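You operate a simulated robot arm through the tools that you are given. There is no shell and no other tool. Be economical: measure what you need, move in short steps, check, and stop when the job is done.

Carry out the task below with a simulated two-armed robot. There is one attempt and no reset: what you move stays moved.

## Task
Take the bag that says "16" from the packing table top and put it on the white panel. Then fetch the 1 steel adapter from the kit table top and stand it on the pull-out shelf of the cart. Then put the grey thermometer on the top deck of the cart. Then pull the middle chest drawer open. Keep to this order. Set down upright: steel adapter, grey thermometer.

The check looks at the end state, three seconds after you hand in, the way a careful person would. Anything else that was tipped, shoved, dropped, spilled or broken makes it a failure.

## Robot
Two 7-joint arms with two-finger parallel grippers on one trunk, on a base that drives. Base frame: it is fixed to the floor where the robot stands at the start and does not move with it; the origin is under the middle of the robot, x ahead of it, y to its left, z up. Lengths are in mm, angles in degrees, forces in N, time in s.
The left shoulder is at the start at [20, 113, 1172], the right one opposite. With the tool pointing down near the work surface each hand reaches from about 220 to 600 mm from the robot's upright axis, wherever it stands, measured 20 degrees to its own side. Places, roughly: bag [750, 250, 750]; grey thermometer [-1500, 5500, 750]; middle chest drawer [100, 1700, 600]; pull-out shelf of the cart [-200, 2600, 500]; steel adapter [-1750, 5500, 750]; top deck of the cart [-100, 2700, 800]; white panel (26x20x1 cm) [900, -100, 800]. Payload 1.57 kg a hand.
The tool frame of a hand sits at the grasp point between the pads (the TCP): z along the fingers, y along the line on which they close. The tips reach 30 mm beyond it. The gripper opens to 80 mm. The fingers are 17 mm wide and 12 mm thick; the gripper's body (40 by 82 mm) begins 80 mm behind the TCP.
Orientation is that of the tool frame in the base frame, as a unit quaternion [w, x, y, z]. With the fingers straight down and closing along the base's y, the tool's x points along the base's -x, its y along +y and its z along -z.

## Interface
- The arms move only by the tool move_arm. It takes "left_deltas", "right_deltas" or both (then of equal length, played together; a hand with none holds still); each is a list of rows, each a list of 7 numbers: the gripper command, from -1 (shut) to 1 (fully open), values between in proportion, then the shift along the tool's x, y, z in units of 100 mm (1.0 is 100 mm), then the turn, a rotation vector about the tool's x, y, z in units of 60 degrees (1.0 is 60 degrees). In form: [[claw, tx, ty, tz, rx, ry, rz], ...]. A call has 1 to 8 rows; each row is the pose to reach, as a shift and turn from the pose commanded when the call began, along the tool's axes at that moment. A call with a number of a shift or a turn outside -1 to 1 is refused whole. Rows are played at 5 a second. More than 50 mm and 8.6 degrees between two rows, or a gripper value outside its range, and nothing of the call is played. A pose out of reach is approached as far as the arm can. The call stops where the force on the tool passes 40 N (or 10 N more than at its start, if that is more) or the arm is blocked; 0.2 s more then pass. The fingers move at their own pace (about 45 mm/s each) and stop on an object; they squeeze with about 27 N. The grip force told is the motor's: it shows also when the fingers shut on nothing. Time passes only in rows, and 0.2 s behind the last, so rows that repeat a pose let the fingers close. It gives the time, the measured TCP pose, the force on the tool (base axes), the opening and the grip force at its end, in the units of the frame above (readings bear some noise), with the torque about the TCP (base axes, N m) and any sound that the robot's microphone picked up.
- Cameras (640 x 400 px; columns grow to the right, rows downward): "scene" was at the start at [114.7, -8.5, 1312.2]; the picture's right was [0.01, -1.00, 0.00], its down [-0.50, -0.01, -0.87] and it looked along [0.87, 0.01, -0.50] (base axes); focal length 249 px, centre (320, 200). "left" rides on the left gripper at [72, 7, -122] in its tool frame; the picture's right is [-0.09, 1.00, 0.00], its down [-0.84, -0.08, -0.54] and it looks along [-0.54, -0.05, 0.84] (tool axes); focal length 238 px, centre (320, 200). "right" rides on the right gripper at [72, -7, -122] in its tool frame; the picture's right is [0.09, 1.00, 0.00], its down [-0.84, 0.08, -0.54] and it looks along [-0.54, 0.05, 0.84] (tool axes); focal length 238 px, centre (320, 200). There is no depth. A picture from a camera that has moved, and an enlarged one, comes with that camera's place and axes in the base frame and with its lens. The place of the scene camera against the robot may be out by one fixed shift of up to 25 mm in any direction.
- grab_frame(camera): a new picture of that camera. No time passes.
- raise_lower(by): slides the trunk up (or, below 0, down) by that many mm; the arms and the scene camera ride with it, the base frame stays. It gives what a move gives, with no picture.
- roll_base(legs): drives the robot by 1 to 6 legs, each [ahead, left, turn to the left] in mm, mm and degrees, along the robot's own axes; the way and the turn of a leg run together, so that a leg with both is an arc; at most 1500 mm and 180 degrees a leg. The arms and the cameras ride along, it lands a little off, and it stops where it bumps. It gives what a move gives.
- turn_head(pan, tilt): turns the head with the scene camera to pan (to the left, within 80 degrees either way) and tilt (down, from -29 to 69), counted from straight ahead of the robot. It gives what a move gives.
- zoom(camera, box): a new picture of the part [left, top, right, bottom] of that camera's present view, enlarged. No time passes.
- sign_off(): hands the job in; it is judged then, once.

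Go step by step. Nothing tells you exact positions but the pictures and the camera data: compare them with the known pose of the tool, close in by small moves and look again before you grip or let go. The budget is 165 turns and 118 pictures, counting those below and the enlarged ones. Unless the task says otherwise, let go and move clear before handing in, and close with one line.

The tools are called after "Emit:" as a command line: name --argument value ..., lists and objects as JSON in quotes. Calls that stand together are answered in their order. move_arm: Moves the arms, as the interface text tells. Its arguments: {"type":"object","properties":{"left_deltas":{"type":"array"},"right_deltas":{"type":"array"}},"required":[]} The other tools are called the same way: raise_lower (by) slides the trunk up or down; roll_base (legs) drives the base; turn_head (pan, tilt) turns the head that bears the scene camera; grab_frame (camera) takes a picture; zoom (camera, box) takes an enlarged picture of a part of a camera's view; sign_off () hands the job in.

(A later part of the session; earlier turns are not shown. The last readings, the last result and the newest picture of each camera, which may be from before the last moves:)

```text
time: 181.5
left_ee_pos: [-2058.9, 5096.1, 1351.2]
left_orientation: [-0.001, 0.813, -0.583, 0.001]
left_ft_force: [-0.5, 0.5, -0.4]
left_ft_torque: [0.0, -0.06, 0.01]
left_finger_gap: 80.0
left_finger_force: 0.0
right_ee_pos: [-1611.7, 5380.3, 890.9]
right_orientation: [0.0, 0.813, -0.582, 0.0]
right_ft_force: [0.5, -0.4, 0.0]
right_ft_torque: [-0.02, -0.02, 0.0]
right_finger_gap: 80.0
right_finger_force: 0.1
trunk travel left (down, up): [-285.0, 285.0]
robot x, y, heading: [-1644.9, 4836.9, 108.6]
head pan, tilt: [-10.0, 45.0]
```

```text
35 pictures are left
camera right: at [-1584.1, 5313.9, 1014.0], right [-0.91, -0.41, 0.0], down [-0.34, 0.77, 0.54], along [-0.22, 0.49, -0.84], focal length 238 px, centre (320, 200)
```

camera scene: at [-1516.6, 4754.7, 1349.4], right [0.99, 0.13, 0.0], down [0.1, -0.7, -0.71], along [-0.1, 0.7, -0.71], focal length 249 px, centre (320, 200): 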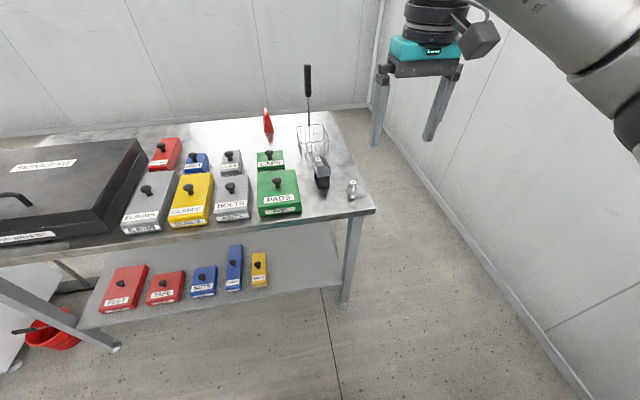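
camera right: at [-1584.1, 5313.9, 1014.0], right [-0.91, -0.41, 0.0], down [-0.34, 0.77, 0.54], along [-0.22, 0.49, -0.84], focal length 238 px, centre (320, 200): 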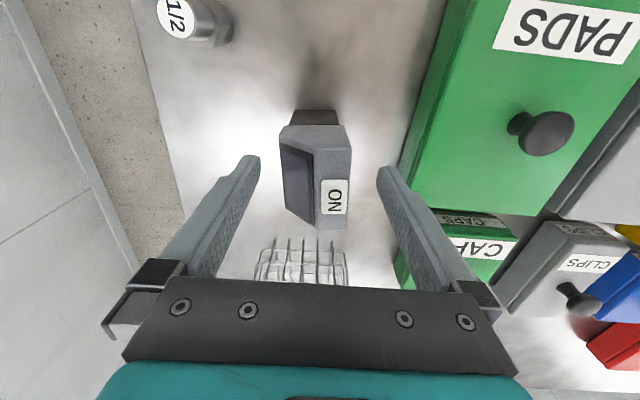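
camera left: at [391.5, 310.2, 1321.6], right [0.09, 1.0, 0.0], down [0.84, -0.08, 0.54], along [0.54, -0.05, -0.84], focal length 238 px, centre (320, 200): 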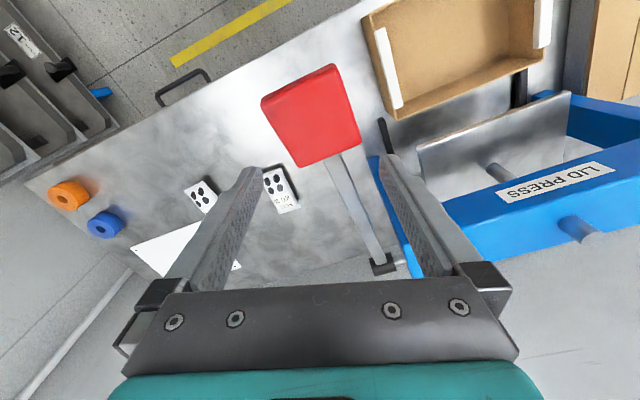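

Emit:
move_arm --right_deltas '[[0.9, 0, 0, 0.2, 0, 0, 0], [0.9, 0, 0, 0.36, 0, 0, 0], [0.9, 0, 0, 0.45, 0, 0, 0]]'

Emit:
grab_frame --camera "right"

```text
time: 182.3
left_ee_pos: [-2057.6, 5095.7, 1350.3]
left_orientation: [0.0, 0.812, -0.583, 0.001]
left_ft_force: [0.2, -0.6, -0.5]
left_ft_torque: [-0.02, 0.0, -0.01]
left_finger_gap: 79.7
left_finger_force: 0.0
right_ee_pos: [-1611.8, 5382.4, 848.1]
right_orientation: [0.001, 0.813, -0.582, -0.001]
right_ft_force: [-0.5, 0.4, -0.9]
right_ft_torque: [0.01, -0.01, -0.01]
right_finger_gap: 75.7
right_finger_force: 0.1
trunk travel left (down, up): [-285.0, 285.0]
robot x, y, heading: [-1646.4, 4835.0, 108.7]
head pan, tilt: [-10.0, 45.0]
```

```text
34 pictures are left
camera right: at [-1584.4, 5315.6, 970.3], right [-0.91, -0.41, 0.0], down [-0.34, 0.77, 0.54], along [-0.22, 0.5, -0.84], focal length 238 px, centre (320, 200)
```

right: 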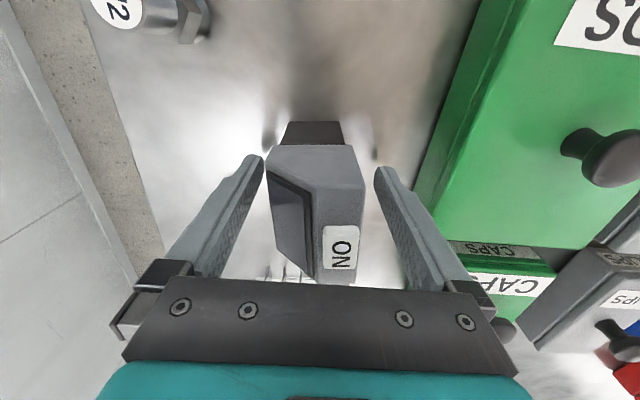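

Emit:
move_arm --right_deltas '[[0.6, 0, 0, 0, 0, 0, 0], [0.3, 0, 0, 0, 0, 0, 0], [-0.1, 0, 0, 0, 0, 0, 0], [-1, 0, 0, 0, 0, 0, 0], [-1, 0, 0, 0, 0, 0, 0], [-1, 0, 0, 0, 0, 0, 0]]'

Emit:
grab_frame --camera "right"

```text
time: 183.7
left_ee_pos: [-2058.9, 5095.5, 1350.7]
left_orientation: [0.0, 0.813, -0.582, 0.001]
left_ft_force: [-0.4, 1.0, 0.1]
left_ft_torque: [0.01, 0.02, -0.02]
left_finger_gap: 79.9
left_finger_force: 0.0
right_ee_pos: [-1613.3, 5382.8, 847.5]
right_orientation: [0.001, 0.813, -0.583, 0.0]
right_ft_force: [0.0, 0.7, 0.7]
right_ft_torque: [-0.03, -0.11, 0.03]
right_finger_gap: 44.4
right_finger_force: 26.7
trunk travel left (down, up): [-285.0, 285.0]
robot x, y, heading: [-1651.8, 4836.7, 108.8]
head pan, tilt: [-10.0, 45.0]
```

```text
33 pictures are left
camera right: at [-1584.3, 5315.6, 970.6], right [-0.91, -0.41, 0.0], down [-0.34, 0.77, 0.54], along [-0.22, 0.49, -0.84], focal length 238 px, centre (320, 200)
```

right: 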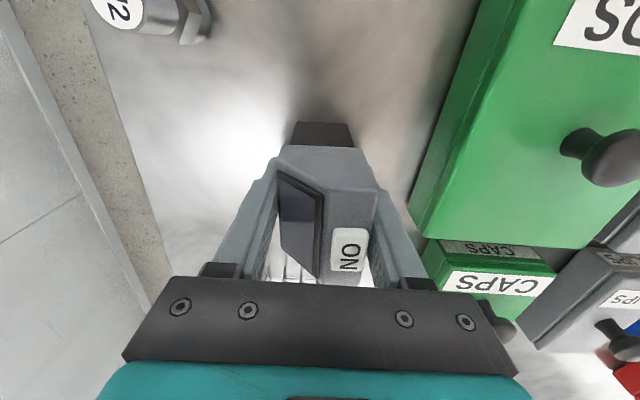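

Gripped at 44.4 mm. Lifting.

Emit:
move_arm --right_deltas '[[-1, 0, 0, -0.06, 0, 0, 0], [-1, 0, 0, -0.3, 0, 0, 0], [-1, 0, 0, -0.65, 0, 0, 0], [-1, 0, 0, -1.0, 0, 0, 0]]'

Emit:
move_arm --right_deltas '[[-1, 0, 0, -0.35, 0, 0, 0], [-1, 0, 0, -0.7, 0, 0, 0], [-1, 0, 0, -1.0, 0, 0, 0]]'

Emit:
move_arm --right_deltas '[[-1, 0.1, 0, -0.3, 0, 0, 0], [-1, 0.4, 0, -0.6, 0, 0, 0], [-1, 0.7, 0, -0.9, 0, 0, 0], [-1, 1.0, 0, -0.95, 0, 0, 0]]'

Emit:
grab_frame --camera "right"

```text
time: 184.7
left_ee_pos: [-2060.1, 5095.8, 1349.9]
left_orientation: [-0.001, 0.813, -0.582, 0.001]
left_ft_force: [0.2, -0.7, -0.5]
left_ft_torque: [-0.01, 0.02, 0.01]
left_finger_gap: 80.1
left_finger_force: 0.1
right_ee_pos: [-1611.4, 5380.9, 949.3]
right_orientation: [0.0, 0.813, -0.583, -0.001]
right_ft_force: [-0.2, 0.4, -1.5]
right_ft_torque: [0.01, 0.01, -0.03]
right_finger_gap: 43.9
right_finger_force: 27.4
trunk travel left (down, up): [-285.0, 285.0]
robot x, y, heading: [-1650.1, 4838.7, 108.7]
head pan, tilt: [-10.0, 45.0]
```

```text
time: 185.5
left_ee_pos: [-2058.1, 5094.7, 1351.1]
left_orientation: [-0.001, 0.812, -0.583, 0.0]
left_ft_force: [-0.7, -0.1, 0.7]
left_ft_torque: [0.01, 0.03, -0.01]
left_finger_gap: 80.2
left_finger_force: 0.0
right_ee_pos: [-1613.5, 5379.6, 1046.7]
right_orientation: [0.001, 0.813, -0.583, -0.001]
right_ft_force: [-0.2, 0.4, -1.7]
right_ft_torque: [0.01, -0.02, -0.02]
right_finger_gap: 44.2
right_finger_force: 26.8
trunk travel left (down, up): [-285.0, 285.0]
robot x, y, heading: [-1650.5, 4838.6, 108.8]
head pan, tilt: [-10.0, 45.0]
```

```text
time: 186.5
left_ee_pos: [-2058.6, 5094.4, 1349.7]
left_orientation: [-0.001, 0.813, -0.583, 0.0]
left_ft_force: [-0.2, -0.1, -1.1]
left_ft_torque: [-0.02, 0.0, 0.0]
left_finger_gap: 80.0
left_finger_force: 0.0
right_ee_pos: [-1582.5, 5288.6, 1143.0]
right_orientation: [0.0, 0.813, -0.583, -0.001]
right_ft_force: [1.1, 0.2, -1.4]
right_ft_torque: [0.01, 0.0, 0.04]
right_finger_gap: 43.8
right_finger_force: 26.9
trunk travel left (down, up): [-285.0, 285.0]
robot x, y, heading: [-1647.5, 4835.1, 108.8]
head pan, tilt: [-10.0, 45.0]
```

```text
32 pictures are left
camera right: at [-1554.0, 5221.8, 1265.8], right [-0.91, -0.41, 0.0], down [-0.34, 0.77, 0.54], along [-0.22, 0.49, -0.84], focal length 238 px, centre (320, 200)
```

right: 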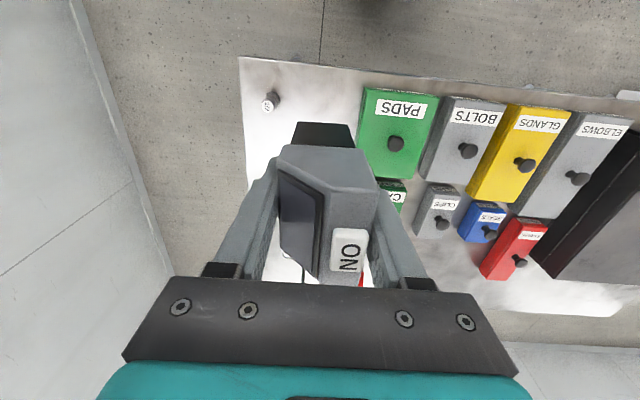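

Thermometer secured. Driving back to the front of the cart.

Emit:
roll_base --legs '[[-1450, 30, 0], [-1018, 50, 0], [0, 0, -90]]'

Emit:
turn_head --pan 0 --tilt 40

Emit:
grab_frame --camera "scene"

```text
time: 202.5
left_ee_pos: [-700.3, 2857.0, 1351.1]
left_orientation: [0.0, -0.154, 0.988, -0.001]
left_ft_force: [0.4, 0.4, -1.1]
left_ft_torque: [0.01, 0.0, 0.0]
left_finger_gap: 80.0
left_finger_force: 0.0
right_ee_pos: [-513.8, 2379.0, 1141.6]
right_orientation: [-0.001, -0.155, 0.988, 0.001]
right_ft_force: [-0.1, -0.1, -2.5]
right_ft_torque: [-0.02, 0.03, -0.01]
right_finger_gap: 43.9
right_finger_force: 26.9
trunk travel left (down, up): [-285.0, 285.0]
robot x, y, heading: [-963.3, 2452.9, 17.8]
head pan, tilt: [-10.0, 45.0]
```

```text
time: 203.2
left_ee_pos: [-700.6, 2858.6, 1350.8]
left_orientation: [0.0, -0.154, 0.988, 0.0]
left_ft_force: [0.0, 0.3, -0.3]
left_ft_torque: [-0.04, 0.0, 0.0]
left_finger_gap: 80.2
left_finger_force: 0.0
right_ee_pos: [-515.0, 2378.7, 1143.7]
right_orientation: [0.0, -0.155, 0.988, 0.001]
right_ft_force: [0.6, 0.2, -1.9]
right_ft_torque: [-0.02, 0.03, 0.03]
right_finger_gap: 43.5
right_finger_force: 26.3
trunk travel left (down, up): [-285.0, 285.0]
robot x, y, heading: [-969.2, 2453.3, 18.1]
head pan, tilt: [0.0, 40.0]
```

```text
31 pictures are left
camera scene: at [-859.3, 2472.7, 1356.7], right [0.31, -0.95, 0.0], down [-0.61, -0.2, -0.77], along [0.73, 0.23, -0.64], focal length 249 px, centre (320, 200)
```

scene: 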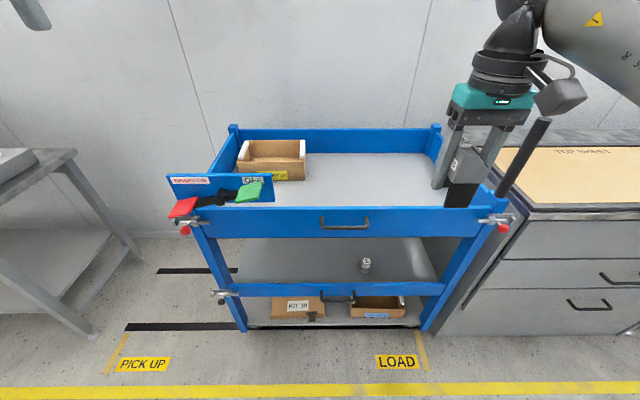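

Cart in front. Driving 320 mm ahead so the hand goes over the deck, same place as before.

Emit:
roll_base --legs '[[320, 25, 1]]'

Emit:
move_arm --right_deltas '[[-1, -0.3, 0, 0.1, 0, 0, 0], [-1, -0.6, 0, 0.3, 0, 0, 0], [-1, -0.9, 0, 0.6, 0, 0, 0], [-1, -0.9, 0, 1.0, 0, 0, 0]]'

Emit:
grab_frame --camera "right"

```text
time: 205.3
left_ee_pos: [-408.5, 2989.3, 1350.3]
left_orientation: [0.0, -0.166, 0.986, -0.001]
left_ft_force: [0.0, 0.2, -0.2]
left_ft_torque: [-0.01, 0.01, 0.01]
left_finger_gap: 79.9
left_finger_force: 0.1
right_ee_pos: [-211.4, 2515.7, 1143.5]
right_orientation: [0.0, -0.166, 0.986, 0.0]
right_ft_force: [0.3, 0.2, -2.3]
right_ft_torque: [-0.04, 0.04, -0.02]
right_finger_gap: 43.6
right_finger_force: 26.8
trunk travel left (down, up): [-285.0, 285.0]
robot x, y, heading: [-667.5, 2578.9, 19.2]
head pan, tilt: [0.0, 40.0]
```

```text
time: 206.3
left_ee_pos: [-409.2, 2989.3, 1351.9]
left_orientation: [0.001, -0.166, 0.986, -0.001]
left_ft_force: [0.3, 0.7, -0.3]
left_ft_torque: [0.02, -0.01, -0.02]
left_finger_gap: 80.0
left_finger_force: 0.1
right_ee_pos: [-126.2, 2543.3, 1041.9]
right_orientation: [0.0, -0.166, 0.986, 0.002]
right_ft_force: [0.3, 0.1, -3.3]
right_ft_torque: [-0.02, -0.04, 0.01]
right_finger_gap: 43.4
right_finger_force: 26.8
trunk travel left (down, up): [-285.0, 285.0]
robot x, y, heading: [-660.8, 2581.9, 19.0]
head pan, tilt: [0.0, 40.0]
```

```text
30 pictures are left
camera right: at [-194.1, 2513.0, 1164.2], right [-0.41, 0.91, 0.0], down [0.77, 0.35, 0.54], along [0.49, 0.23, -0.84], focal length 238 px, centre (320, 200)
```

right: 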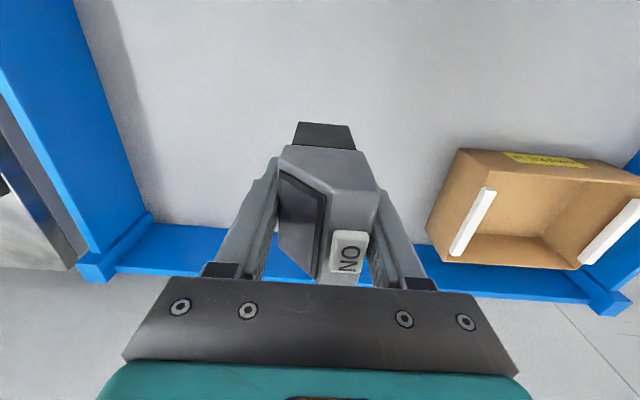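

Emit:
move_arm --right_deltas '[[-1, 0, 0, 0.35, 0, 0, 0], [-1, 0, 0, 0.7, 0, 0, 0], [-1, 0, 0, 1.0, 0, 0, 0]]'

Emit:
move_arm --right_deltas '[[-1, 0, 0, 0.35, 0, 0, 0], [-1, 0, 0, 0.65, 0, 0, 0], [-1, 0, 0, 0.8, 0, 0, 0], [-1, 0, 0, 0.85, 0, 0, 0], [-1, 0, 0, 0.88, 0, 0, 0]]'

Emit:
move_arm --right_deltas '[[-1, 0, 0, 0.025, 0, 0, 0], [-1, 0, 0, 0.05, 0, 0, 0], [-1, 0, 0, 0.07, 0, 0, 0]]'

Emit:
grab_frame --camera "right"

```text
time: 207.2
left_ee_pos: [-409.4, 2991.5, 1350.7]
left_orientation: [0.0, -0.166, 0.986, 0.0]
left_ft_force: [-0.4, -0.1, 0.5]
left_ft_torque: [0.0, 0.0, -0.01]
left_finger_gap: 80.2
left_finger_force: 0.0
right_ee_pos: [-128.9, 2543.5, 941.3]
right_orientation: [0.0, -0.167, 0.986, 0.001]
right_ft_force: [-0.5, 0.0, -2.4]
right_ft_torque: [0.02, 0.01, 0.0]
right_finger_gap: 43.6
right_finger_force: 26.4
trunk travel left (down, up): [-285.0, 285.0]
robot x, y, heading: [-665.2, 2581.6, 19.1]
head pan, tilt: [0.0, 40.0]
```

```text
time: 208.3
left_ee_pos: [-408.8, 2988.7, 1351.4]
left_orientation: [0.0, -0.166, 0.986, -0.001]
left_ft_force: [0.1, -0.1, -0.7]
left_ft_torque: [0.01, -0.01, 0.0]
left_finger_gap: 80.1
left_finger_force: 0.1
right_ee_pos: [-128.0, 2546.5, 855.4]
right_orientation: [-0.001, -0.166, 0.986, 0.0]
right_ft_force: [1.0, -0.1, -2.4]
right_ft_torque: [-0.02, 0.01, -0.03]
right_finger_gap: 43.7
right_finger_force: 27.6
trunk travel left (down, up): [-285.0, 285.0]
robot x, y, heading: [-664.9, 2582.7, 19.2]
head pan, tilt: [0.0, 40.0]
```

```text
time: 209.2
left_ee_pos: [-408.4, 2989.9, 1351.6]
left_orientation: [0.0, -0.166, 0.986, -0.001]
left_ft_force: [-0.4, -0.5, 0.2]
left_ft_torque: [0.03, -0.04, -0.02]
left_finger_gap: 80.1
left_finger_force: 0.0
right_ee_pos: [-126.9, 2545.6, 847.6]
right_orientation: [-0.001, -0.166, 0.986, 0.0]
right_ft_force: [-0.3, 0.1, 1.6]
right_ft_torque: [-0.13, 0.09, 0.01]
right_finger_gap: 43.8
right_finger_force: 27.2
trunk travel left (down, up): [-285.0, 285.0]
robot x, y, heading: [-662.6, 2580.6, 19.0]
head pan, tilt: [0.0, 40.0]
```

```text
29 pictures are left
camera right: at [-194.9, 2514.9, 970.5], right [-0.41, 0.91, 0.0], down [0.77, 0.35, 0.54], along [0.49, 0.23, -0.84], focal length 238 px, centre (320, 200)
```

right: 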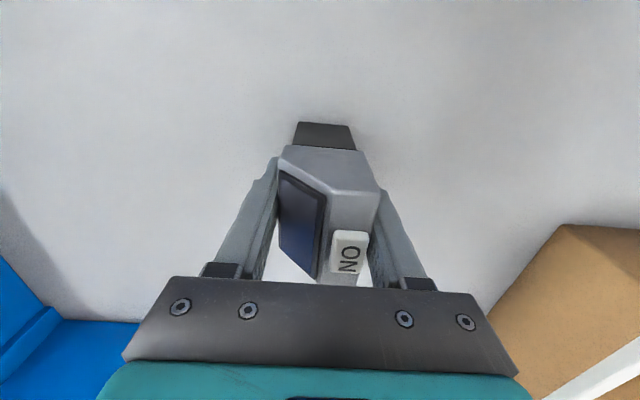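

It just touched the deck (force went from -2.4 to +1.6 N). Opening, then lifting straight up.

Emit:
move_arm --right_deltas '[[0.15, 0, 0, 0.005, 0, 0, 0], [0.5, 0, 0, 0.005, 0, 0, 0], [1, 0, 0, 0, 0, 0, 0], [1, 0, 0, 0, 0, 0, 0], [1, 0, 0, -0.2, 0, 0, 0], [1, 0, 0, -0.6, 0, 0, 0], [1, 0, 0, -1.0, 0, 0, 0]]'

Emit:
move_arm --right_deltas '[[1, 0, 0, -0.35, 0, 0, 0], [1, 0, 0, -0.7, 0, 0, 0], [1, 0, 0, -1.0, 0, 0, 0]]'

Emit:
grab_frame --camera "right"

```text
time: 210.8
left_ee_pos: [-408.9, 2989.2, 1350.3]
left_orientation: [0.0, -0.166, 0.986, -0.001]
left_ft_force: [-0.5, 0.5, 0.4]
left_ft_torque: [0.04, 0.01, 0.03]
left_finger_gap: 79.8
left_finger_force: 0.1
right_ee_pos: [-130.7, 2544.2, 946.6]
right_orientation: [0.0, -0.166, 0.986, 0.0]
right_ft_force: [0.4, -0.1, 0.2]
right_ft_torque: [0.01, -0.01, 0.0]
right_finger_gap: 79.7
right_finger_force: 0.0
trunk travel left (down, up): [-285.0, 285.0]
robot x, y, heading: [-660.4, 2581.0, 18.8]
head pan, tilt: [0.0, 40.0]
```

```text
time: 211.6
left_ee_pos: [-409.8, 2990.0, 1350.8]
left_orientation: [0.0, -0.166, 0.986, -0.001]
left_ft_force: [0.4, -0.3, -0.3]
left_ft_torque: [0.01, -0.01, 0.01]
left_finger_gap: 79.8
left_finger_force: 0.1
right_ee_pos: [-130.1, 2545.1, 1047.4]
right_orientation: [0.0, -0.166, 0.986, 0.001]
right_ft_force: [0.2, 0.7, -0.2]
right_ft_torque: [0.05, 0.0, 0.0]
right_finger_gap: 79.8
right_finger_force: 0.1
trunk travel left (down, up): [-285.0, 285.0]
robot x, y, heading: [-662.4, 2578.2, 19.2]
head pan, tilt: [0.0, 40.0]
```

```text
28 pictures are left
camera right: at [-196.0, 2514.5, 1170.3], right [-0.41, 0.91, 0.0], down [0.77, 0.35, 0.54], along [0.49, 0.23, -0.84], focal length 238 px, centre (320, 200)
```

right: 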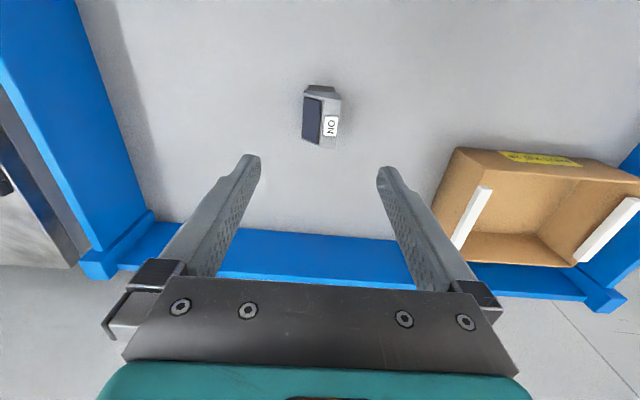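

The thermometer stands upright on the top deck. Next the chest: I'll back out and slide right along the aisle to face it.

Emit:
roll_base --legs '[[-420, 0, 0], [0, -1020, 0]]'

Emit:
turn_head --pan 0 --tilt 40

Emit:
grab_frame --camera "scene"

```text
time: 218.9
left_ee_pos: [-475.2, 1888.0, 1350.4]
left_orientation: [0.0, -0.153, 0.988, -0.001]
left_ft_force: [0.4, 0.0, 0.0]
left_ft_torque: [0.0, 0.03, 0.03]
left_finger_gap: 79.8
left_finger_force: 0.1
right_ee_pos: [-205.2, 1436.3, 1046.9]
right_orientation: [0.0, -0.153, 0.988, 0.001]
right_ft_force: [0.0, 0.3, -0.4]
right_ft_torque: [-0.01, -0.01, -0.03]
right_finger_gap: 80.0
right_finger_force: 0.1
trunk travel left (down, up): [-285.0, 285.0]
robot x, y, heading: [-739.6, 1486.2, 17.6]
head pan, tilt: [0.0, 40.0]
```

```text
time: 219.6
left_ee_pos: [-473.9, 1887.1, 1349.3]
left_orientation: [0.001, -0.153, 0.988, -0.001]
left_ft_force: [0.0, -0.5, -1.4]
left_ft_torque: [0.0, -0.02, 0.02]
left_finger_gap: 79.7
left_finger_force: 0.1
right_ee_pos: [-206.3, 1434.7, 1047.3]
right_orientation: [-0.001, -0.154, 0.988, 0.001]
right_ft_force: [-0.8, -0.1, 0.4]
right_ft_torque: [-0.02, 0.0, 0.03]
right_finger_gap: 79.7
right_finger_force: 0.2
trunk travel left (down, up): [-285.0, 285.0]
robot x, y, heading: [-734.6, 1482.3, 17.9]
head pan, tilt: [0.0, 40.0]
```

```text
27 pictures are left
camera scene: at [-634.8, 1503.1, 1356.7], right [0.3, -0.95, 0.0], down [-0.61, -0.19, -0.77], along [0.73, 0.23, -0.64], focal length 249 px, centre (320, 200)
```

scene: 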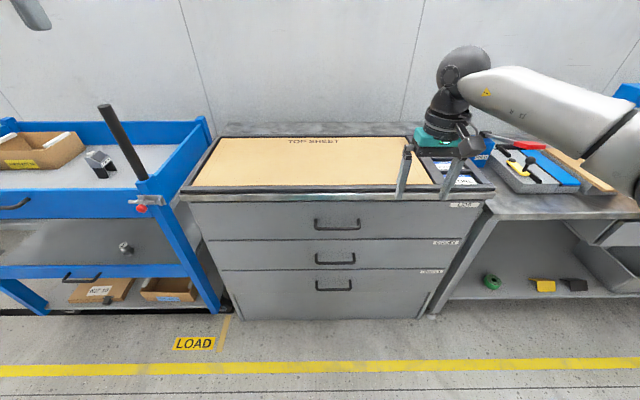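

Emit:
zoom --camera "scene" --box '[200, 190, 500, 330]'

```text
2.13 times, centred on (350, 260) of scene
camera zoom: at [-634.8, 1503.1, 1356.7], right [0.3, -0.95, 0.0], down [-0.61, -0.19, -0.77], along [0.73, 0.23, -0.64], focal length 531 px, centre (256, 72)
```

zoom: 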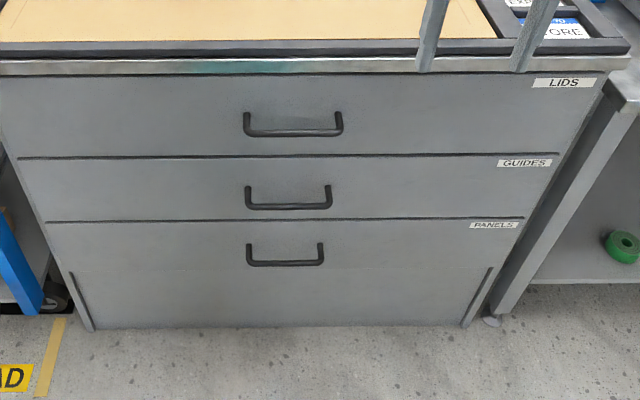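

The middle drawer is "GUIDES", its handle bar near v≈1552, z≈570–595. I'll shift the base, lower the trunk, and start turning the right hand so its fingers can pinch the horizontal bar.

Emit:
roll_base --legs '[[-130, 110, 1]]'

Emit:
raise_lower --by -260

Emit:
move_arm --right_deltas '[[1, 0, 0, 0, 0, 0, 0.14], [1, 0, 0, 0, 0, 0, 0.28], [1, 0, 0, 0, 0, 0, 0.42], [1, 0, 0, 0, 0, 0, 0.56], [1, 0, 0, 0, 0, 0, 0.7], [1, 0, 0, 0, 0, 0, 0.84]]'

Emit:
move_arm --right_deltas '[[1, 0, 0, 0, 0, 0, 0.14], [1, 0, 0, 0, 0, 0, 0.28], [1, 0, 0, 0, 0, 0, 0.42], [1, 0, 0, 0, 0, 0, 0.56], [1, 0, 0, 0, 0, 0, 0.66]]'

```text
time: 221.0
left_ee_pos: [-640.3, 1954.7, 1351.5]
left_orientation: [0.0, -0.162, 0.987, -0.001]
left_ft_force: [-1.0, 0.7, -0.5]
left_ft_torque: [0.0, -0.04, -0.02]
left_finger_gap: 80.2
left_finger_force: 0.2
right_ee_pos: [-363.7, 1508.2, 1047.3]
right_orientation: [0.001, -0.162, 0.987, 0.0]
right_ft_force: [0.2, 0.8, 1.5]
right_ft_torque: [-0.04, -0.02, 0.0]
right_finger_gap: 80.4
right_finger_force: 0.0
trunk travel left (down, up): [-285.0, 285.0]
robot x, y, heading: [-895.1, 1549.2, 18.7]
head pan, tilt: [0.0, 40.0]
```

```text
time: 223.7
left_ee_pos: [-639.2, 1954.7, 1090.0]
left_orientation: [0.0, -0.162, 0.987, -0.001]
left_ft_force: [-0.8, -0.2, 0.3]
left_ft_torque: [0.04, -0.01, -0.01]
left_finger_gap: 79.7
left_finger_force: 0.0
right_ee_pos: [-363.0, 1508.0, 786.2]
right_orientation: [0.0, -0.161, 0.987, 0.001]
right_ft_force: [0.0, -0.6, 0.0]
right_ft_torque: [0.0, -0.02, 0.01]
right_finger_gap: 80.1
right_finger_force: 0.1
trunk travel left (down, up): [-25.0, 545.0]
robot x, y, heading: [-896.8, 1544.0, 18.6]
head pan, tilt: [0.0, 40.0]
```

```text
time: 225.1
left_ee_pos: [-639.7, 1954.6, 1090.6]
left_orientation: [0.0, -0.161, 0.987, -0.002]
left_ft_force: [-0.6, 0.0, 0.1]
left_ft_torque: [0.02, 0.03, 0.01]
left_finger_gap: 79.9
left_finger_force: 0.1
right_ee_pos: [-363.9, 1509.4, 786.9]
right_orientation: [0.001, 0.276, 0.961, 0.001]
right_ft_force: [0.3, 0.5, 0.7]
right_ft_torque: [-0.01, 0.04, -0.02]
right_finger_gap: 80.0
right_finger_force: 0.0
trunk travel left (down, up): [-25.0, 545.0]
robot x, y, heading: [-896.1, 1548.5, 18.5]
head pan, tilt: [0.0, 40.0]
```

```text
time: 226.3
left_ee_pos: [-640.1, 1954.5, 1090.8]
left_orientation: [0.0, -0.161, 0.987, -0.001]
left_ft_force: [-0.7, -0.1, -1.1]
left_ft_torque: [0.02, -0.01, 0.05]
left_finger_gap: 79.9
left_finger_force: 0.0
right_ee_pos: [-363.4, 1507.2, 786.9]
right_orientation: [0.0, 0.585, 0.811, 0.001]
right_ft_force: [0.0, 0.2, -0.1]
right_ft_torque: [0.03, -0.02, 0.01]
right_finger_gap: 79.8
right_finger_force: 0.1
trunk travel left (down, up): [-25.0, 545.0]
robot x, y, heading: [-898.1, 1548.6, 18.5]
head pan, tilt: [0.0, 40.0]
```

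Roll worked (closing axis now points forward). Now tilting the fingers forward about 68°.

Emit:
move_arm --right_deltas '[[1, 0, 0, 0, -0.12, 0, 0], [1, 0, 0, 0, -0.24, 0, 0], [1, 0, 0, 0, -0.36, 0, 0], [1, 0, 0, 0, -0.48, 0, 0], [1, 0, 0, 0, -0.6, 0, 0], [1, 0, 0, 0, -0.72, 0, 0], [1, 0, 0, 0, -0.84, 0, 0], [1, 0, 0, 0, -0.96, 0, 0]]'

Emit:
move_arm --right_deltas '[[1, 0, 0, 0, -0.1, 0, 0], [1, 0, 0, 0, -0.18, 0, 0]]'

Emit:
grab_frame --camera "right"

Emit:
grab_frame --camera "scene"

```text
time: 228.1
left_ee_pos: [-639.5, 1954.7, 1090.2]
left_orientation: [0.0, -0.162, 0.987, -0.001]
left_ft_force: [0.3, 0.1, 1.1]
left_ft_torque: [-0.01, -0.04, 0.01]
left_finger_gap: 80.0
left_finger_force: 0.0
right_ee_pos: [-363.5, 1507.5, 788.2]
right_orientation: [0.281, 0.511, 0.712, 0.392]
right_ft_force: [-0.5, -0.1, -0.8]
right_ft_torque: [-0.03, -0.01, 0.0]
right_finger_gap: 79.9
right_finger_force: 0.0
trunk travel left (down, up): [-25.0, 545.0]
robot x, y, heading: [-900.4, 1546.7, 18.5]
head pan, tilt: [0.0, 40.0]
```

```text
time: 228.7
left_ee_pos: [-639.3, 1954.4, 1091.1]
left_orientation: [0.001, -0.161, 0.987, -0.001]
left_ft_force: [0.1, -0.4, 0.3]
left_ft_torque: [-0.01, 0.02, -0.03]
left_finger_gap: 79.9
left_finger_force: 0.1
right_ee_pos: [-362.7, 1507.4, 787.2]
right_orientation: [0.294, 0.504, 0.701, 0.41]
right_ft_force: [0.2, 0.2, 0.4]
right_ft_torque: [-0.01, -0.02, -0.03]
right_finger_gap: 79.8
right_finger_force: 0.1
right hand out of reach, approached as far as the arm can: row 1, 2
trunk travel left (down, up): [-25.0, 545.0]
robot x, y, heading: [-898.9, 1547.6, 18.4]
head pan, tilt: [0.0, 40.0]
```

```text
25 pictures are left
camera right: at [-491.5, 1539.9, 842.1], right [0.43, 0.24, 0.87], down [-0.15, -0.93, 0.33], along [0.89, -0.27, -0.37], focal length 238 px, centre (320, 200)
```

right: 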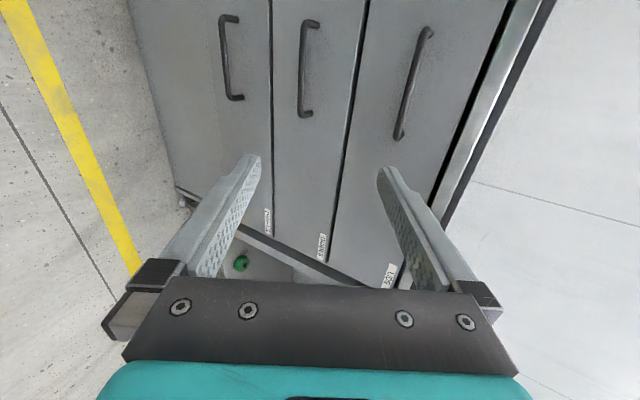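

```text
24 pictures are left
camera scene: at [-793.6, 1567.9, 1096.7], right [0.32, -0.95, 0.0], down [-0.61, -0.2, -0.77], along [0.73, 0.24, -0.64], focal length 249 px, centre (320, 200)
```

scene: 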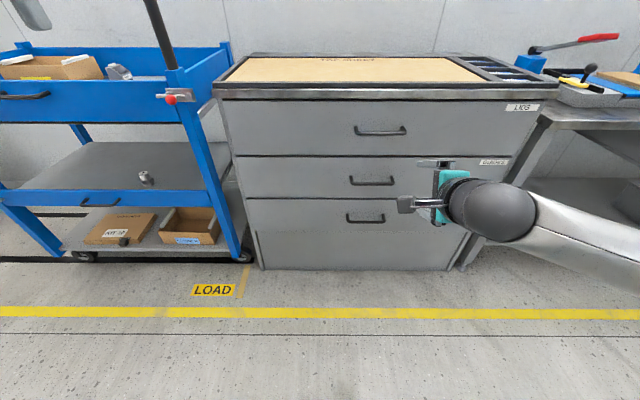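

The arm reaches about 60° of tilt, which is enough. By the right camera the middle handle is at about u 435, v 1578, z 588. I'll restore the last tilt command and check the pose.

Emit:
move_arm --right_deltas '[[1, 0, 0, 0, 0.1, 0, 0], [1, 0, 0, 0, 0.2, 0, 0]]'

```text
time: 229.3
left_ee_pos: [-640.2, 1954.7, 1091.1]
left_orientation: [0.0, -0.162, 0.987, -0.002]
left_ft_force: [-0.5, -0.1, 0.4]
left_ft_torque: [0.01, -0.02, 0.01]
left_finger_gap: 80.1
left_finger_force: 0.0
right_ee_pos: [-363.7, 1507.8, 788.4]
right_orientation: [0.238, 0.532, 0.741, 0.334]
right_ft_force: [-0.6, -0.2, 0.5]
right_ft_torque: [-0.04, 0.01, -0.03]
right_finger_gap: 80.1
right_finger_force: 0.0
trunk travel left (down, up): [-25.0, 545.0]
robot x, y, heading: [-899.3, 1547.9, 18.4]
head pan, tilt: [0.0, 40.0]
```

Emit:
move_arm --right_deltas '[[0.5, 0.1, -0.25, 0.22, 0, 0, 0], [0.5, 0.2, -0.5, 0.44, 0, 0, 0], [0.5, 0.34, -0.748, 0.664, 0, 0, 0]]'

Emit:
move_arm --right_deltas '[[0.5, 0, -0.25, 0.22, 0, 0, 0], [0.5, 0, -0.45, 0.4, 0, 0, 0], [0.5, 0, -0.635, 0.565, 0, 0, 0]]'

Emit:
move_arm --right_deltas '[[0.5, 0, 0, 0, -0.08, 0, 0], [0.5, 0, 0, 0, -0.16, 0, 0]]'

Emit:
grab_frame --camera "right"

```text
time: 230.1
left_ee_pos: [-639.4, 1954.7, 1090.6]
left_orientation: [0.0, -0.161, 0.987, 0.0]
left_ft_force: [0.0, -0.7, -0.4]
left_ft_torque: [0.01, 0.0, 0.01]
left_finger_gap: 79.8
left_finger_force: 0.1
right_ee_pos: [-373.1, 1539.5, 685.3]
right_orientation: [0.24, 0.532, 0.74, 0.335]
right_ft_force: [0.4, 0.7, 0.3]
right_ft_torque: [0.0, 0.0, 0.0]
right_finger_gap: 60.1
right_finger_force: 0.1
trunk travel left (down, up): [-25.0, 545.0]
robot x, y, heading: [-897.0, 1547.0, 18.3]
head pan, tilt: [0.0, 40.0]
```

```text
time: 230.9
left_ee_pos: [-640.3, 1955.0, 1090.4]
left_orientation: [0.0, -0.162, 0.987, -0.001]
left_ft_force: [-0.4, -0.1, 0.0]
left_ft_torque: [-0.04, 0.0, -0.03]
left_finger_gap: 80.0
left_finger_force: 0.0
right_ee_pos: [-368.8, 1535.2, 664.0]
right_orientation: [0.237, 0.53, 0.742, 0.336]
right_ft_force: [-0.3, -0.1, -0.1]
right_ft_torque: [-0.02, 0.0, -0.03]
right_finger_gap: 60.1
right_finger_force: 0.0
right hand out of reach, approached as far as the arm can: row 1, 2, 3
trunk travel left (down, up): [-25.0, 545.0]
robot x, y, heading: [-896.3, 1546.5, 18.5]
head pan, tilt: [0.0, 40.0]
```

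```text
time: 231.5
left_ee_pos: [-639.1, 1955.3, 1090.2]
left_orientation: [0.0, -0.162, 0.987, -0.001]
left_ft_force: [1.0, -0.9, -0.5]
left_ft_torque: [-0.02, 0.0, -0.01]
left_finger_gap: 79.9
left_finger_force: 0.1
right_ee_pos: [-368.6, 1535.4, 664.6]
right_orientation: [0.238, 0.531, 0.741, 0.335]
right_ft_force: [0.0, -0.3, 0.3]
right_ft_torque: [-0.03, 0.01, 0.03]
right_finger_gap: 60.0
right_finger_force: 0.0
right hand out of reach, approached as far as the arm can: row 1, 2
trunk travel left (down, up): [-25.0, 545.0]
robot x, y, heading: [-897.0, 1544.0, 18.5]
head pan, tilt: [0.0, 40.0]
```

```text
23 pictures are left
camera right: at [-484.5, 1571.6, 741.4], right [0.6, 0.3, 0.75], down [-0.06, -0.91, 0.41], along [0.8, -0.29, -0.52], focal length 238 px, centre (320, 200)
```

right: 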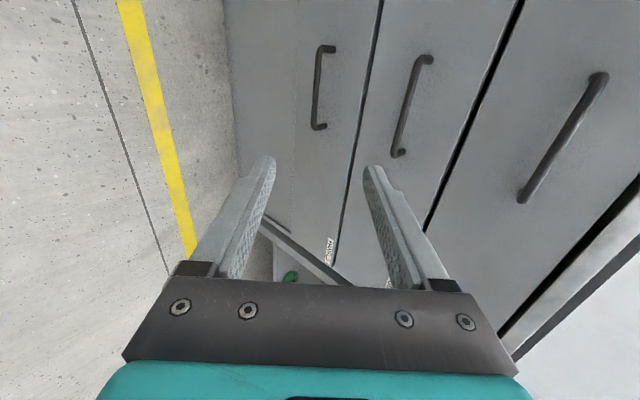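

The elbow was too folded there. The handle is now refined to u≈420, v≈1583, z≈598. I'll back the base up and extend the arm further forward to go lower.

Emit:
roll_base --legs '[[-130, 10, 0.5]]'

Emit:
move_arm --right_deltas '[[0.5, 0, 0.22, 0.25, 0, 0, 0], [0.5, 0, 0.44, 0.5, 0, 0, 0], [0.5, 0, 0.66, 0.75, 0, 0, 0]]'

Emit:
move_arm --right_deltas '[[0.5, 0, -0.2, 0.18, -0.06, 0, 0], [0.5, 0, -0.35, 0.31, -0.12, 0, 0], [0.5, 0, -0.5, 0.44, -0.16, 0, 0]]'

Emit:
grab_frame --camera "right"

```text
time: 232.8
left_ee_pos: [-771.0, 1924.4, 1091.2]
left_orientation: [0.0, -0.166, 0.986, -0.001]
left_ft_force: [0.5, 0.1, -0.7]
left_ft_torque: [0.01, -0.02, -0.01]
left_finger_gap: 79.9
left_finger_force: 0.1
right_ee_pos: [-496.1, 1507.6, 664.3]
right_orientation: [0.236, 0.528, 0.743, 0.337]
right_ft_force: [0.7, 1.2, -0.4]
right_ft_torque: [-0.04, 0.01, -0.02]
right_finger_gap: 60.1
right_finger_force: 0.0
trunk travel left (down, up): [-25.0, 545.0]
robot x, y, heading: [-1024.0, 1512.4, 18.9]
head pan, tilt: [0.0, 40.0]
```

```text
time: 233.6
left_ee_pos: [-771.6, 1925.6, 1089.6]
left_orientation: [-0.001, -0.165, 0.986, -0.001]
left_ft_force: [0.6, -0.6, 0.4]
left_ft_torque: [0.02, 0.01, -0.01]
left_finger_gap: 79.9
left_finger_force: 0.1
right_ee_pos: [-402.3, 1538.9, 663.2]
right_orientation: [0.236, 0.527, 0.744, 0.335]
right_ft_force: [-1.3, -0.1, 0.4]
right_ft_torque: [0.02, -0.02, 0.02]
right_finger_gap: 60.0
right_finger_force: 0.0
trunk travel left (down, up): [-25.0, 545.0]
robot x, y, heading: [-1025.3, 1516.2, 19.2]
head pan, tilt: [0.0, 40.0]
```

```text
time: 234.4
left_ee_pos: [-770.3, 1923.6, 1090.3]
left_orientation: [0.0, -0.164, 0.986, -0.001]
left_ft_force: [-0.4, -1.5, 0.2]
left_ft_torque: [-0.03, 0.01, 0.0]
left_finger_gap: 80.1
left_finger_force: 0.1
right_ee_pos: [-401.4, 1539.4, 636.7]
right_orientation: [0.252, 0.52, 0.733, 0.36]
right_ft_force: [0.1, 0.6, 0.0]
right_ft_torque: [0.02, -0.03, -0.03]
right_finger_gap: 60.0
right_finger_force: 0.2
right hand out of reach, approached as far as the arm can: row 2, 3
trunk travel left (down, up): [-25.0, 545.0]
robot x, y, heading: [-1026.1, 1517.0, 19.0]
head pan, tilt: [0.0, 40.0]
```

```text
22 pictures are left
camera right: at [-521.2, 1572.8, 707.4], right [0.55, 0.29, 0.79], down [-0.08, -0.92, 0.39], along [0.83, -0.28, -0.48], focal length 238 px, centre (320, 200)
```

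right: 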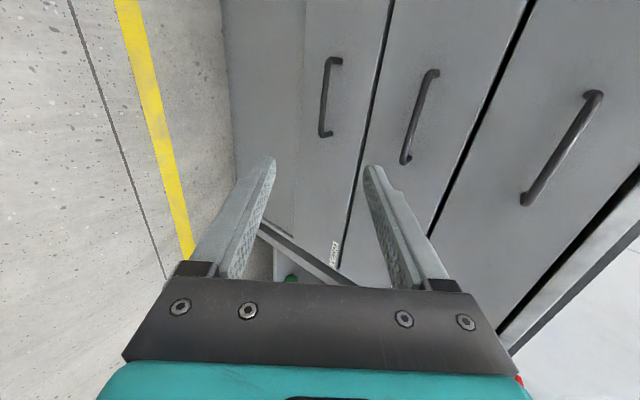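

Nearly at the right height; the last 25 mm come from the trunk. Then I'll drive the base forward part way and look again.

Emit:
raise_lower --by -25

Emit:
roll_base --legs '[[190, 0, 0]]'

Emit:
grab_frame --camera "right"

```text
time: 235.1
left_ee_pos: [-771.4, 1923.8, 1066.2]
left_orientation: [0.0, -0.165, 0.986, -0.001]
left_ft_force: [0.3, 0.3, -0.6]
left_ft_torque: [0.01, 0.0, 0.01]
left_finger_gap: 80.0
left_finger_force: 0.0
right_ee_pos: [-402.1, 1539.5, 611.7]
right_orientation: [0.253, 0.52, 0.732, 0.359]
right_ft_force: [0.5, 0.0, 0.9]
right_ft_torque: [-0.01, 0.02, -0.03]
right_finger_gap: 59.8
right_finger_force: 0.0
trunk travel left (down, up): [0.0, 570.0]
robot x, y, heading: [-1022.7, 1512.5, 19.1]
head pan, tilt: [0.0, 40.0]
```

```text
time: 236.7
left_ee_pos: [-592.3, 1987.7, 1065.8]
left_orientation: [0.001, -0.168, 0.986, 0.0]
left_ft_force: [0.1, -0.4, 0.6]
left_ft_torque: [-0.04, -0.01, -0.03]
left_finger_gap: 80.0
left_finger_force: 0.0
right_ee_pos: [-221.8, 1604.4, 612.0]
right_orientation: [0.251, 0.518, 0.734, 0.36]
right_ft_force: [-0.9, -0.2, -0.9]
right_ft_torque: [0.01, 0.01, -0.01]
right_finger_gap: 60.2
right_finger_force: 0.0
trunk travel left (down, up): [0.0, 570.0]
robot x, y, heading: [-846.4, 1577.2, 19.4]
head pan, tilt: [0.0, 40.0]
```

```text
21 pictures are left
camera right: at [-341.7, 1638.1, 682.5], right [0.55, 0.29, 0.79], down [-0.07, -0.92, 0.39], along [0.83, -0.27, -0.48], focal length 238 px, centre (320, 200)
```

right: 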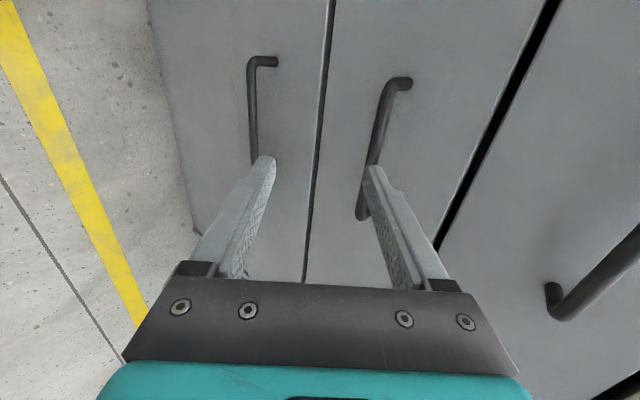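

Handle bar is at u≈442, v≈1579, z≈584. I'll raise the hand 20 mm, drive 68 mm forward, then go in along the finger axis so the bar passes between the fingers.

Emit:
move_arm --right_deltas '[[0.3, -0.1, 0.157, -0.123, 0, 0, 0], [0.3, -0.1, 0.157, -0.123, 0, 0, 0]]'

Emit:
roll_base --legs '[[68, 0, 0]]'

Emit:
grab_frame --camera "right"

```text
time: 237.2
left_ee_pos: [-593.1, 1987.3, 1065.3]
left_orientation: [0.0, -0.168, 0.986, -0.001]
left_ft_force: [0.5, 0.9, -0.2]
left_ft_torque: [0.01, 0.03, 0.01]
left_finger_gap: 80.1
left_finger_force: 0.1
right_ee_pos: [-219.3, 1596.8, 631.8]
right_orientation: [0.251, 0.517, 0.735, 0.36]
right_ft_force: [0.6, -0.8, -0.2]
right_ft_torque: [-0.04, 0.0, -0.03]
right_finger_gap: 51.9
right_finger_force: 0.1
trunk travel left (down, up): [0.0, 570.0]
robot x, y, heading: [-844.0, 1577.7, 19.5]
head pan, tilt: [0.0, 40.0]
```

```text
time: 238.3
left_ee_pos: [-529.2, 2010.3, 1066.3]
left_orientation: [0.0, -0.168, 0.986, -0.001]
left_ft_force: [-0.4, 0.6, 1.0]
left_ft_torque: [0.03, -0.01, 0.0]
left_finger_gap: 80.0
left_finger_force: 0.1
right_ee_pos: [-154.8, 1619.8, 629.7]
right_orientation: [0.25, 0.517, 0.735, 0.36]
right_ft_force: [0.6, 0.8, 0.3]
right_ft_torque: [0.01, 0.03, 0.01]
right_finger_gap: 51.7
right_finger_force: 0.1
trunk travel left (down, up): [0.0, 570.0]
robot x, y, heading: [-781.2, 1599.5, 19.4]
head pan, tilt: [0.0, 40.0]
```

```text
20 pictures are left
camera right: at [-274.1, 1652.3, 701.8], right [0.55, 0.29, 0.79], down [-0.07, -0.92, 0.39], along [0.83, -0.27, -0.48], focal length 238 px, centre (320, 200)
```

right: 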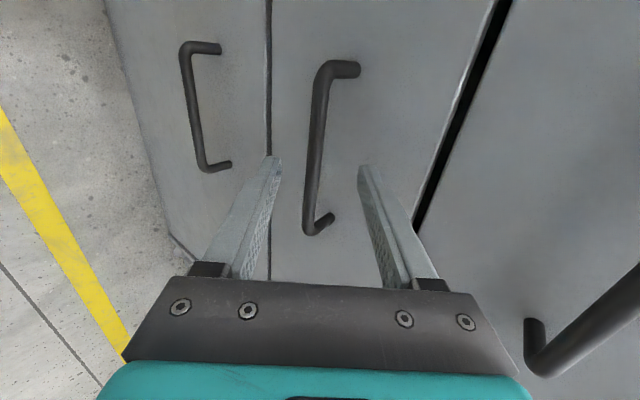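

The bar is right between the fingers. Advancing along the finger axis.

Emit:
move_arm --right_deltas '[[0.3, 0, 0, 0.15, 0, 0, 0], [0.3, 0, 0, 0.3, 0, 0, 0], [0.3, 0, 0, 0.42, 0, 0, 0]]'

Emit:
grab_frame --camera "right"

```text
time: 239.1
left_ee_pos: [-530.1, 2010.5, 1066.1]
left_orientation: [0.0, -0.169, 0.986, 0.0]
left_ft_force: [-0.7, 0.3, 0.0]
left_ft_torque: [0.05, -0.04, -0.01]
left_finger_gap: 80.1
left_finger_force: 0.1
right_ee_pos: [-121.8, 1629.9, 606.5]
right_orientation: [0.25, 0.517, 0.735, 0.36]
right_ft_force: [-8.5, -2.8, 5.1]
right_ft_torque: [0.09, -0.31, -0.1]
right_finger_gap: 50.8
right_finger_force: 0.1
trunk travel left (down, up): [0.0, 570.0]
robot x, y, heading: [-782.2, 1599.4, 18.9]
head pan, tilt: [0.0, 40.0]
```

```text
19 pictures are left
camera right: at [-242.4, 1662.9, 676.7], right [0.54, 0.29, 0.79], down [-0.07, -0.92, 0.39], along [0.84, -0.27, -0.48], focal length 238 px, centre (320, 200)
```

right: 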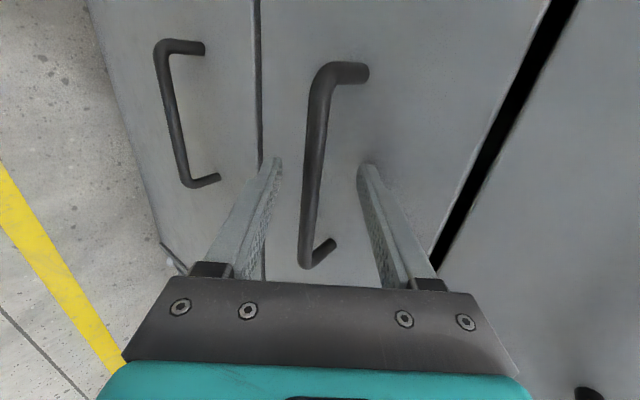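

The upper fingertip lightly touches the drawer face. I'll narrow the gap to about 26 mm and then move in a little more.

Emit:
move_arm --right_deltas '[[-0.3, 0, 0, -0.05, 0, 0, 0], [-0.35, 0, 0, -0.05, 0, 0, 0], [-0.35, 0, 0, -0.03, 0, 0, 0], [-0.35, 0, 0, 0.03, 0, 0, 0], [-0.35, 0, 0, 0.07, 0, 0, 0], [-0.35, 0, 0, 0.1, 0, 0, 0]]'

Emit:
grab_frame --camera "right"

```text
time: 240.5
left_ee_pos: [-529.1, 2010.8, 1065.7]
left_orientation: [0.0, -0.169, 0.986, 0.0]
left_ft_force: [0.8, -1.0, -1.0]
left_ft_torque: [0.0, 0.0, 0.02]
left_finger_gap: 79.9
left_finger_force: 0.0
right_ee_pos: [-115.6, 1632.3, 599.1]
right_orientation: [0.251, 0.517, 0.735, 0.36]
right_ft_force: [-1.2, -0.7, 0.4]
right_ft_torque: [0.0, -0.01, -0.01]
right_finger_gap: 25.7
right_finger_force: 0.0
trunk travel left (down, up): [0.0, 570.0]
robot x, y, heading: [-782.7, 1601.9, 19.4]
head pan, tilt: [0.0, 40.0]
```

```text
18 pictures are left
camera right: at [-235.2, 1665.5, 669.5], right [0.55, 0.29, 0.79], down [-0.07, -0.92, 0.39], along [0.83, -0.27, -0.48], focal length 238 px, centre (320, 200)
```

right: 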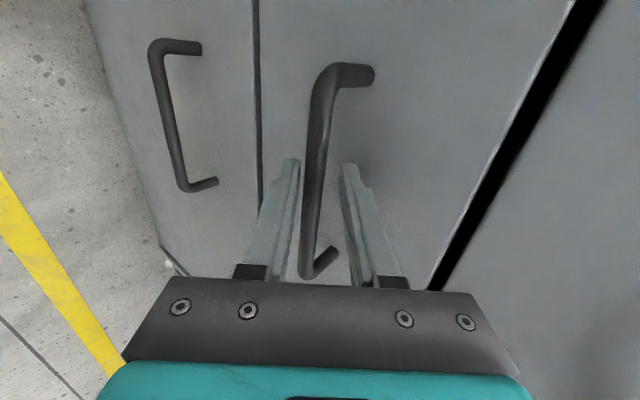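

Emit:
move_arm --right_deltas '[[-0.35, 0, 0, 0.03, 0, 0, 0], [-0.35, 0, 0, 0.06, 0, 0, 0], [-0.35, 0, 0, 0.08, 0, 0, 0], [-1, 0, 0, 0.07, 0, 0, 0], [-1, 0, 0, 0.07, 0, 0, 0], [-1, 0, 0, 0.07, 0, 0, 0], [-1, 0, 0, 0.07, 0, 0, 0]]'

Emit:
grab_frame --camera "right"

```text
time: 241.1
left_ee_pos: [-531.5, 2010.1, 1067.5]
left_orientation: [0.001, -0.168, 0.986, 0.0]
left_ft_force: [0.8, -0.5, 0.7]
left_ft_torque: [0.01, 0.0, 0.01]
left_finger_gap: 79.9
left_finger_force: 0.0
right_ee_pos: [-112.3, 1634.0, 599.2]
right_orientation: [0.251, 0.518, 0.733, 0.363]
right_ft_force: [-26.9, -11.1, 16.0]
right_ft_torque: [0.11, -0.58, -0.22]
right_finger_gap: 22.4
right_finger_force: 0.0
trunk travel left (down, up): [0.0, 570.0]
robot x, y, heading: [-785.7, 1594.8, 19.2]
head pan, tilt: [0.0, 40.0]
stopped in row 3 (right hand): the force on the tool passed its limit at 46 N (the readings are from after the stop); the commanded pose is now the measured one
```

```text
17 pictures are left
camera right: at [-234.0, 1665.9, 669.9], right [0.54, 0.29, 0.79], down [-0.08, -0.92, 0.39], along [0.84, -0.27, -0.48], focal length 238 px, centre (320, 200)
```

right: 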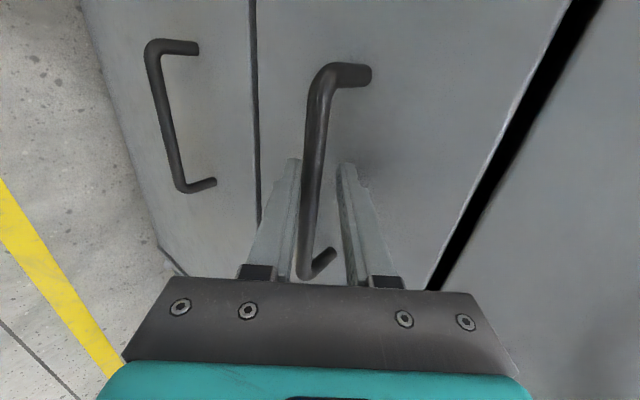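

Fingertips are at the face with the bar between them. Backing off 3 mm and closing.

Emit:
move_arm --right_deltas '[[-0.4, 0, 0, -0.03, 0, 0, 0], [-1, 0, 0, -0.03, 0, 0, 0], [-1, 0, 0, -0.03, 0, 0, 0], [-1, 0, 0, -0.03, 0, 0, 0], [-1, 0, 0, -0.03, 0, 0, 0]]'

Emit:
grab_frame --camera "right"

```text
time: 242.3
left_ee_pos: [-528.1, 2009.5, 1065.5]
left_orientation: [0.0, -0.168, 0.986, -0.001]
left_ft_force: [-0.1, 0.9, 0.7]
left_ft_torque: [0.0, -0.03, 0.02]
left_finger_gap: 80.4
left_finger_force: 0.2
right_ee_pos: [-114.8, 1631.5, 594.7]
right_orientation: [0.25, 0.519, 0.735, 0.357]
right_ft_force: [-4.9, 0.7, -14.9]
right_ft_torque: [0.02, 0.01, -0.32]
right_finger_gap: 11.8
right_finger_force: 29.6
trunk travel left (down, up): [0.0, 570.0]
robot x, y, heading: [-781.0, 1603.6, 19.5]
head pan, tilt: [0.0, 40.0]
```

```text
16 pictures are left
camera right: at [-235.3, 1665.3, 666.1], right [0.55, 0.29, 0.78], down [-0.07, -0.92, 0.39], along [0.83, -0.27, -0.48], focal length 238 px, centre (320, 200)
```

right: 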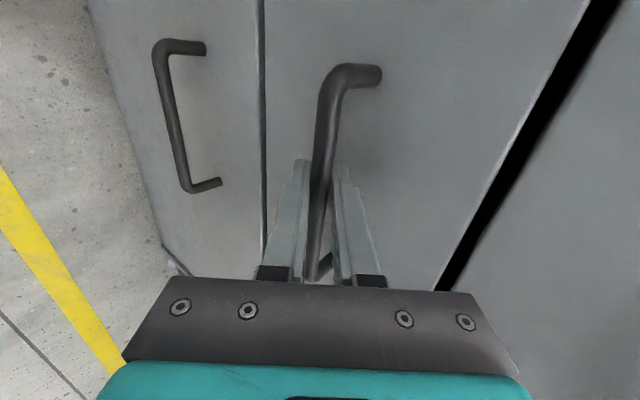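

The bar is gripped (11.8 mm). Pulling by driving the base straight back, a short step first.

Emit:
roll_base --legs '[[-70, 0, 0]]'

Emit:
grab_frame --camera "right"

```text
time: 243.3
left_ee_pos: [-591.8, 1988.3, 1064.3]
left_orientation: [-0.001, -0.168, 0.986, -0.001]
left_ft_force: [0.3, -0.5, -0.2]
left_ft_torque: [-0.06, -0.02, 0.02]
left_finger_gap: 79.8
left_finger_force: 0.0
right_ee_pos: [-179.9, 1611.3, 595.2]
right_orientation: [0.249, 0.517, 0.736, 0.359]
right_ft_force: [-3.5, 7.6, -19.3]
right_ft_torque: [0.09, 0.01, -0.34]
right_finger_gap: 11.7
right_finger_force: 29.2
trunk travel left (down, up): [0.0, 570.0]
robot x, y, heading: [-841.1, 1574.4, 19.6]
head pan, tilt: [0.0, 40.0]
```

```text
15 pictures are left
camera right: at [-300.4, 1643.4, 666.1], right [0.55, 0.29, 0.78], down [-0.07, -0.92, 0.39], along [0.83, -0.27, -0.48], focal length 238 px, centre (320, 200)
```

right: 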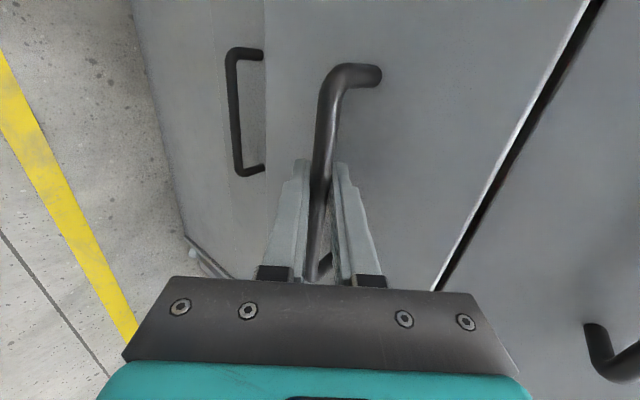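

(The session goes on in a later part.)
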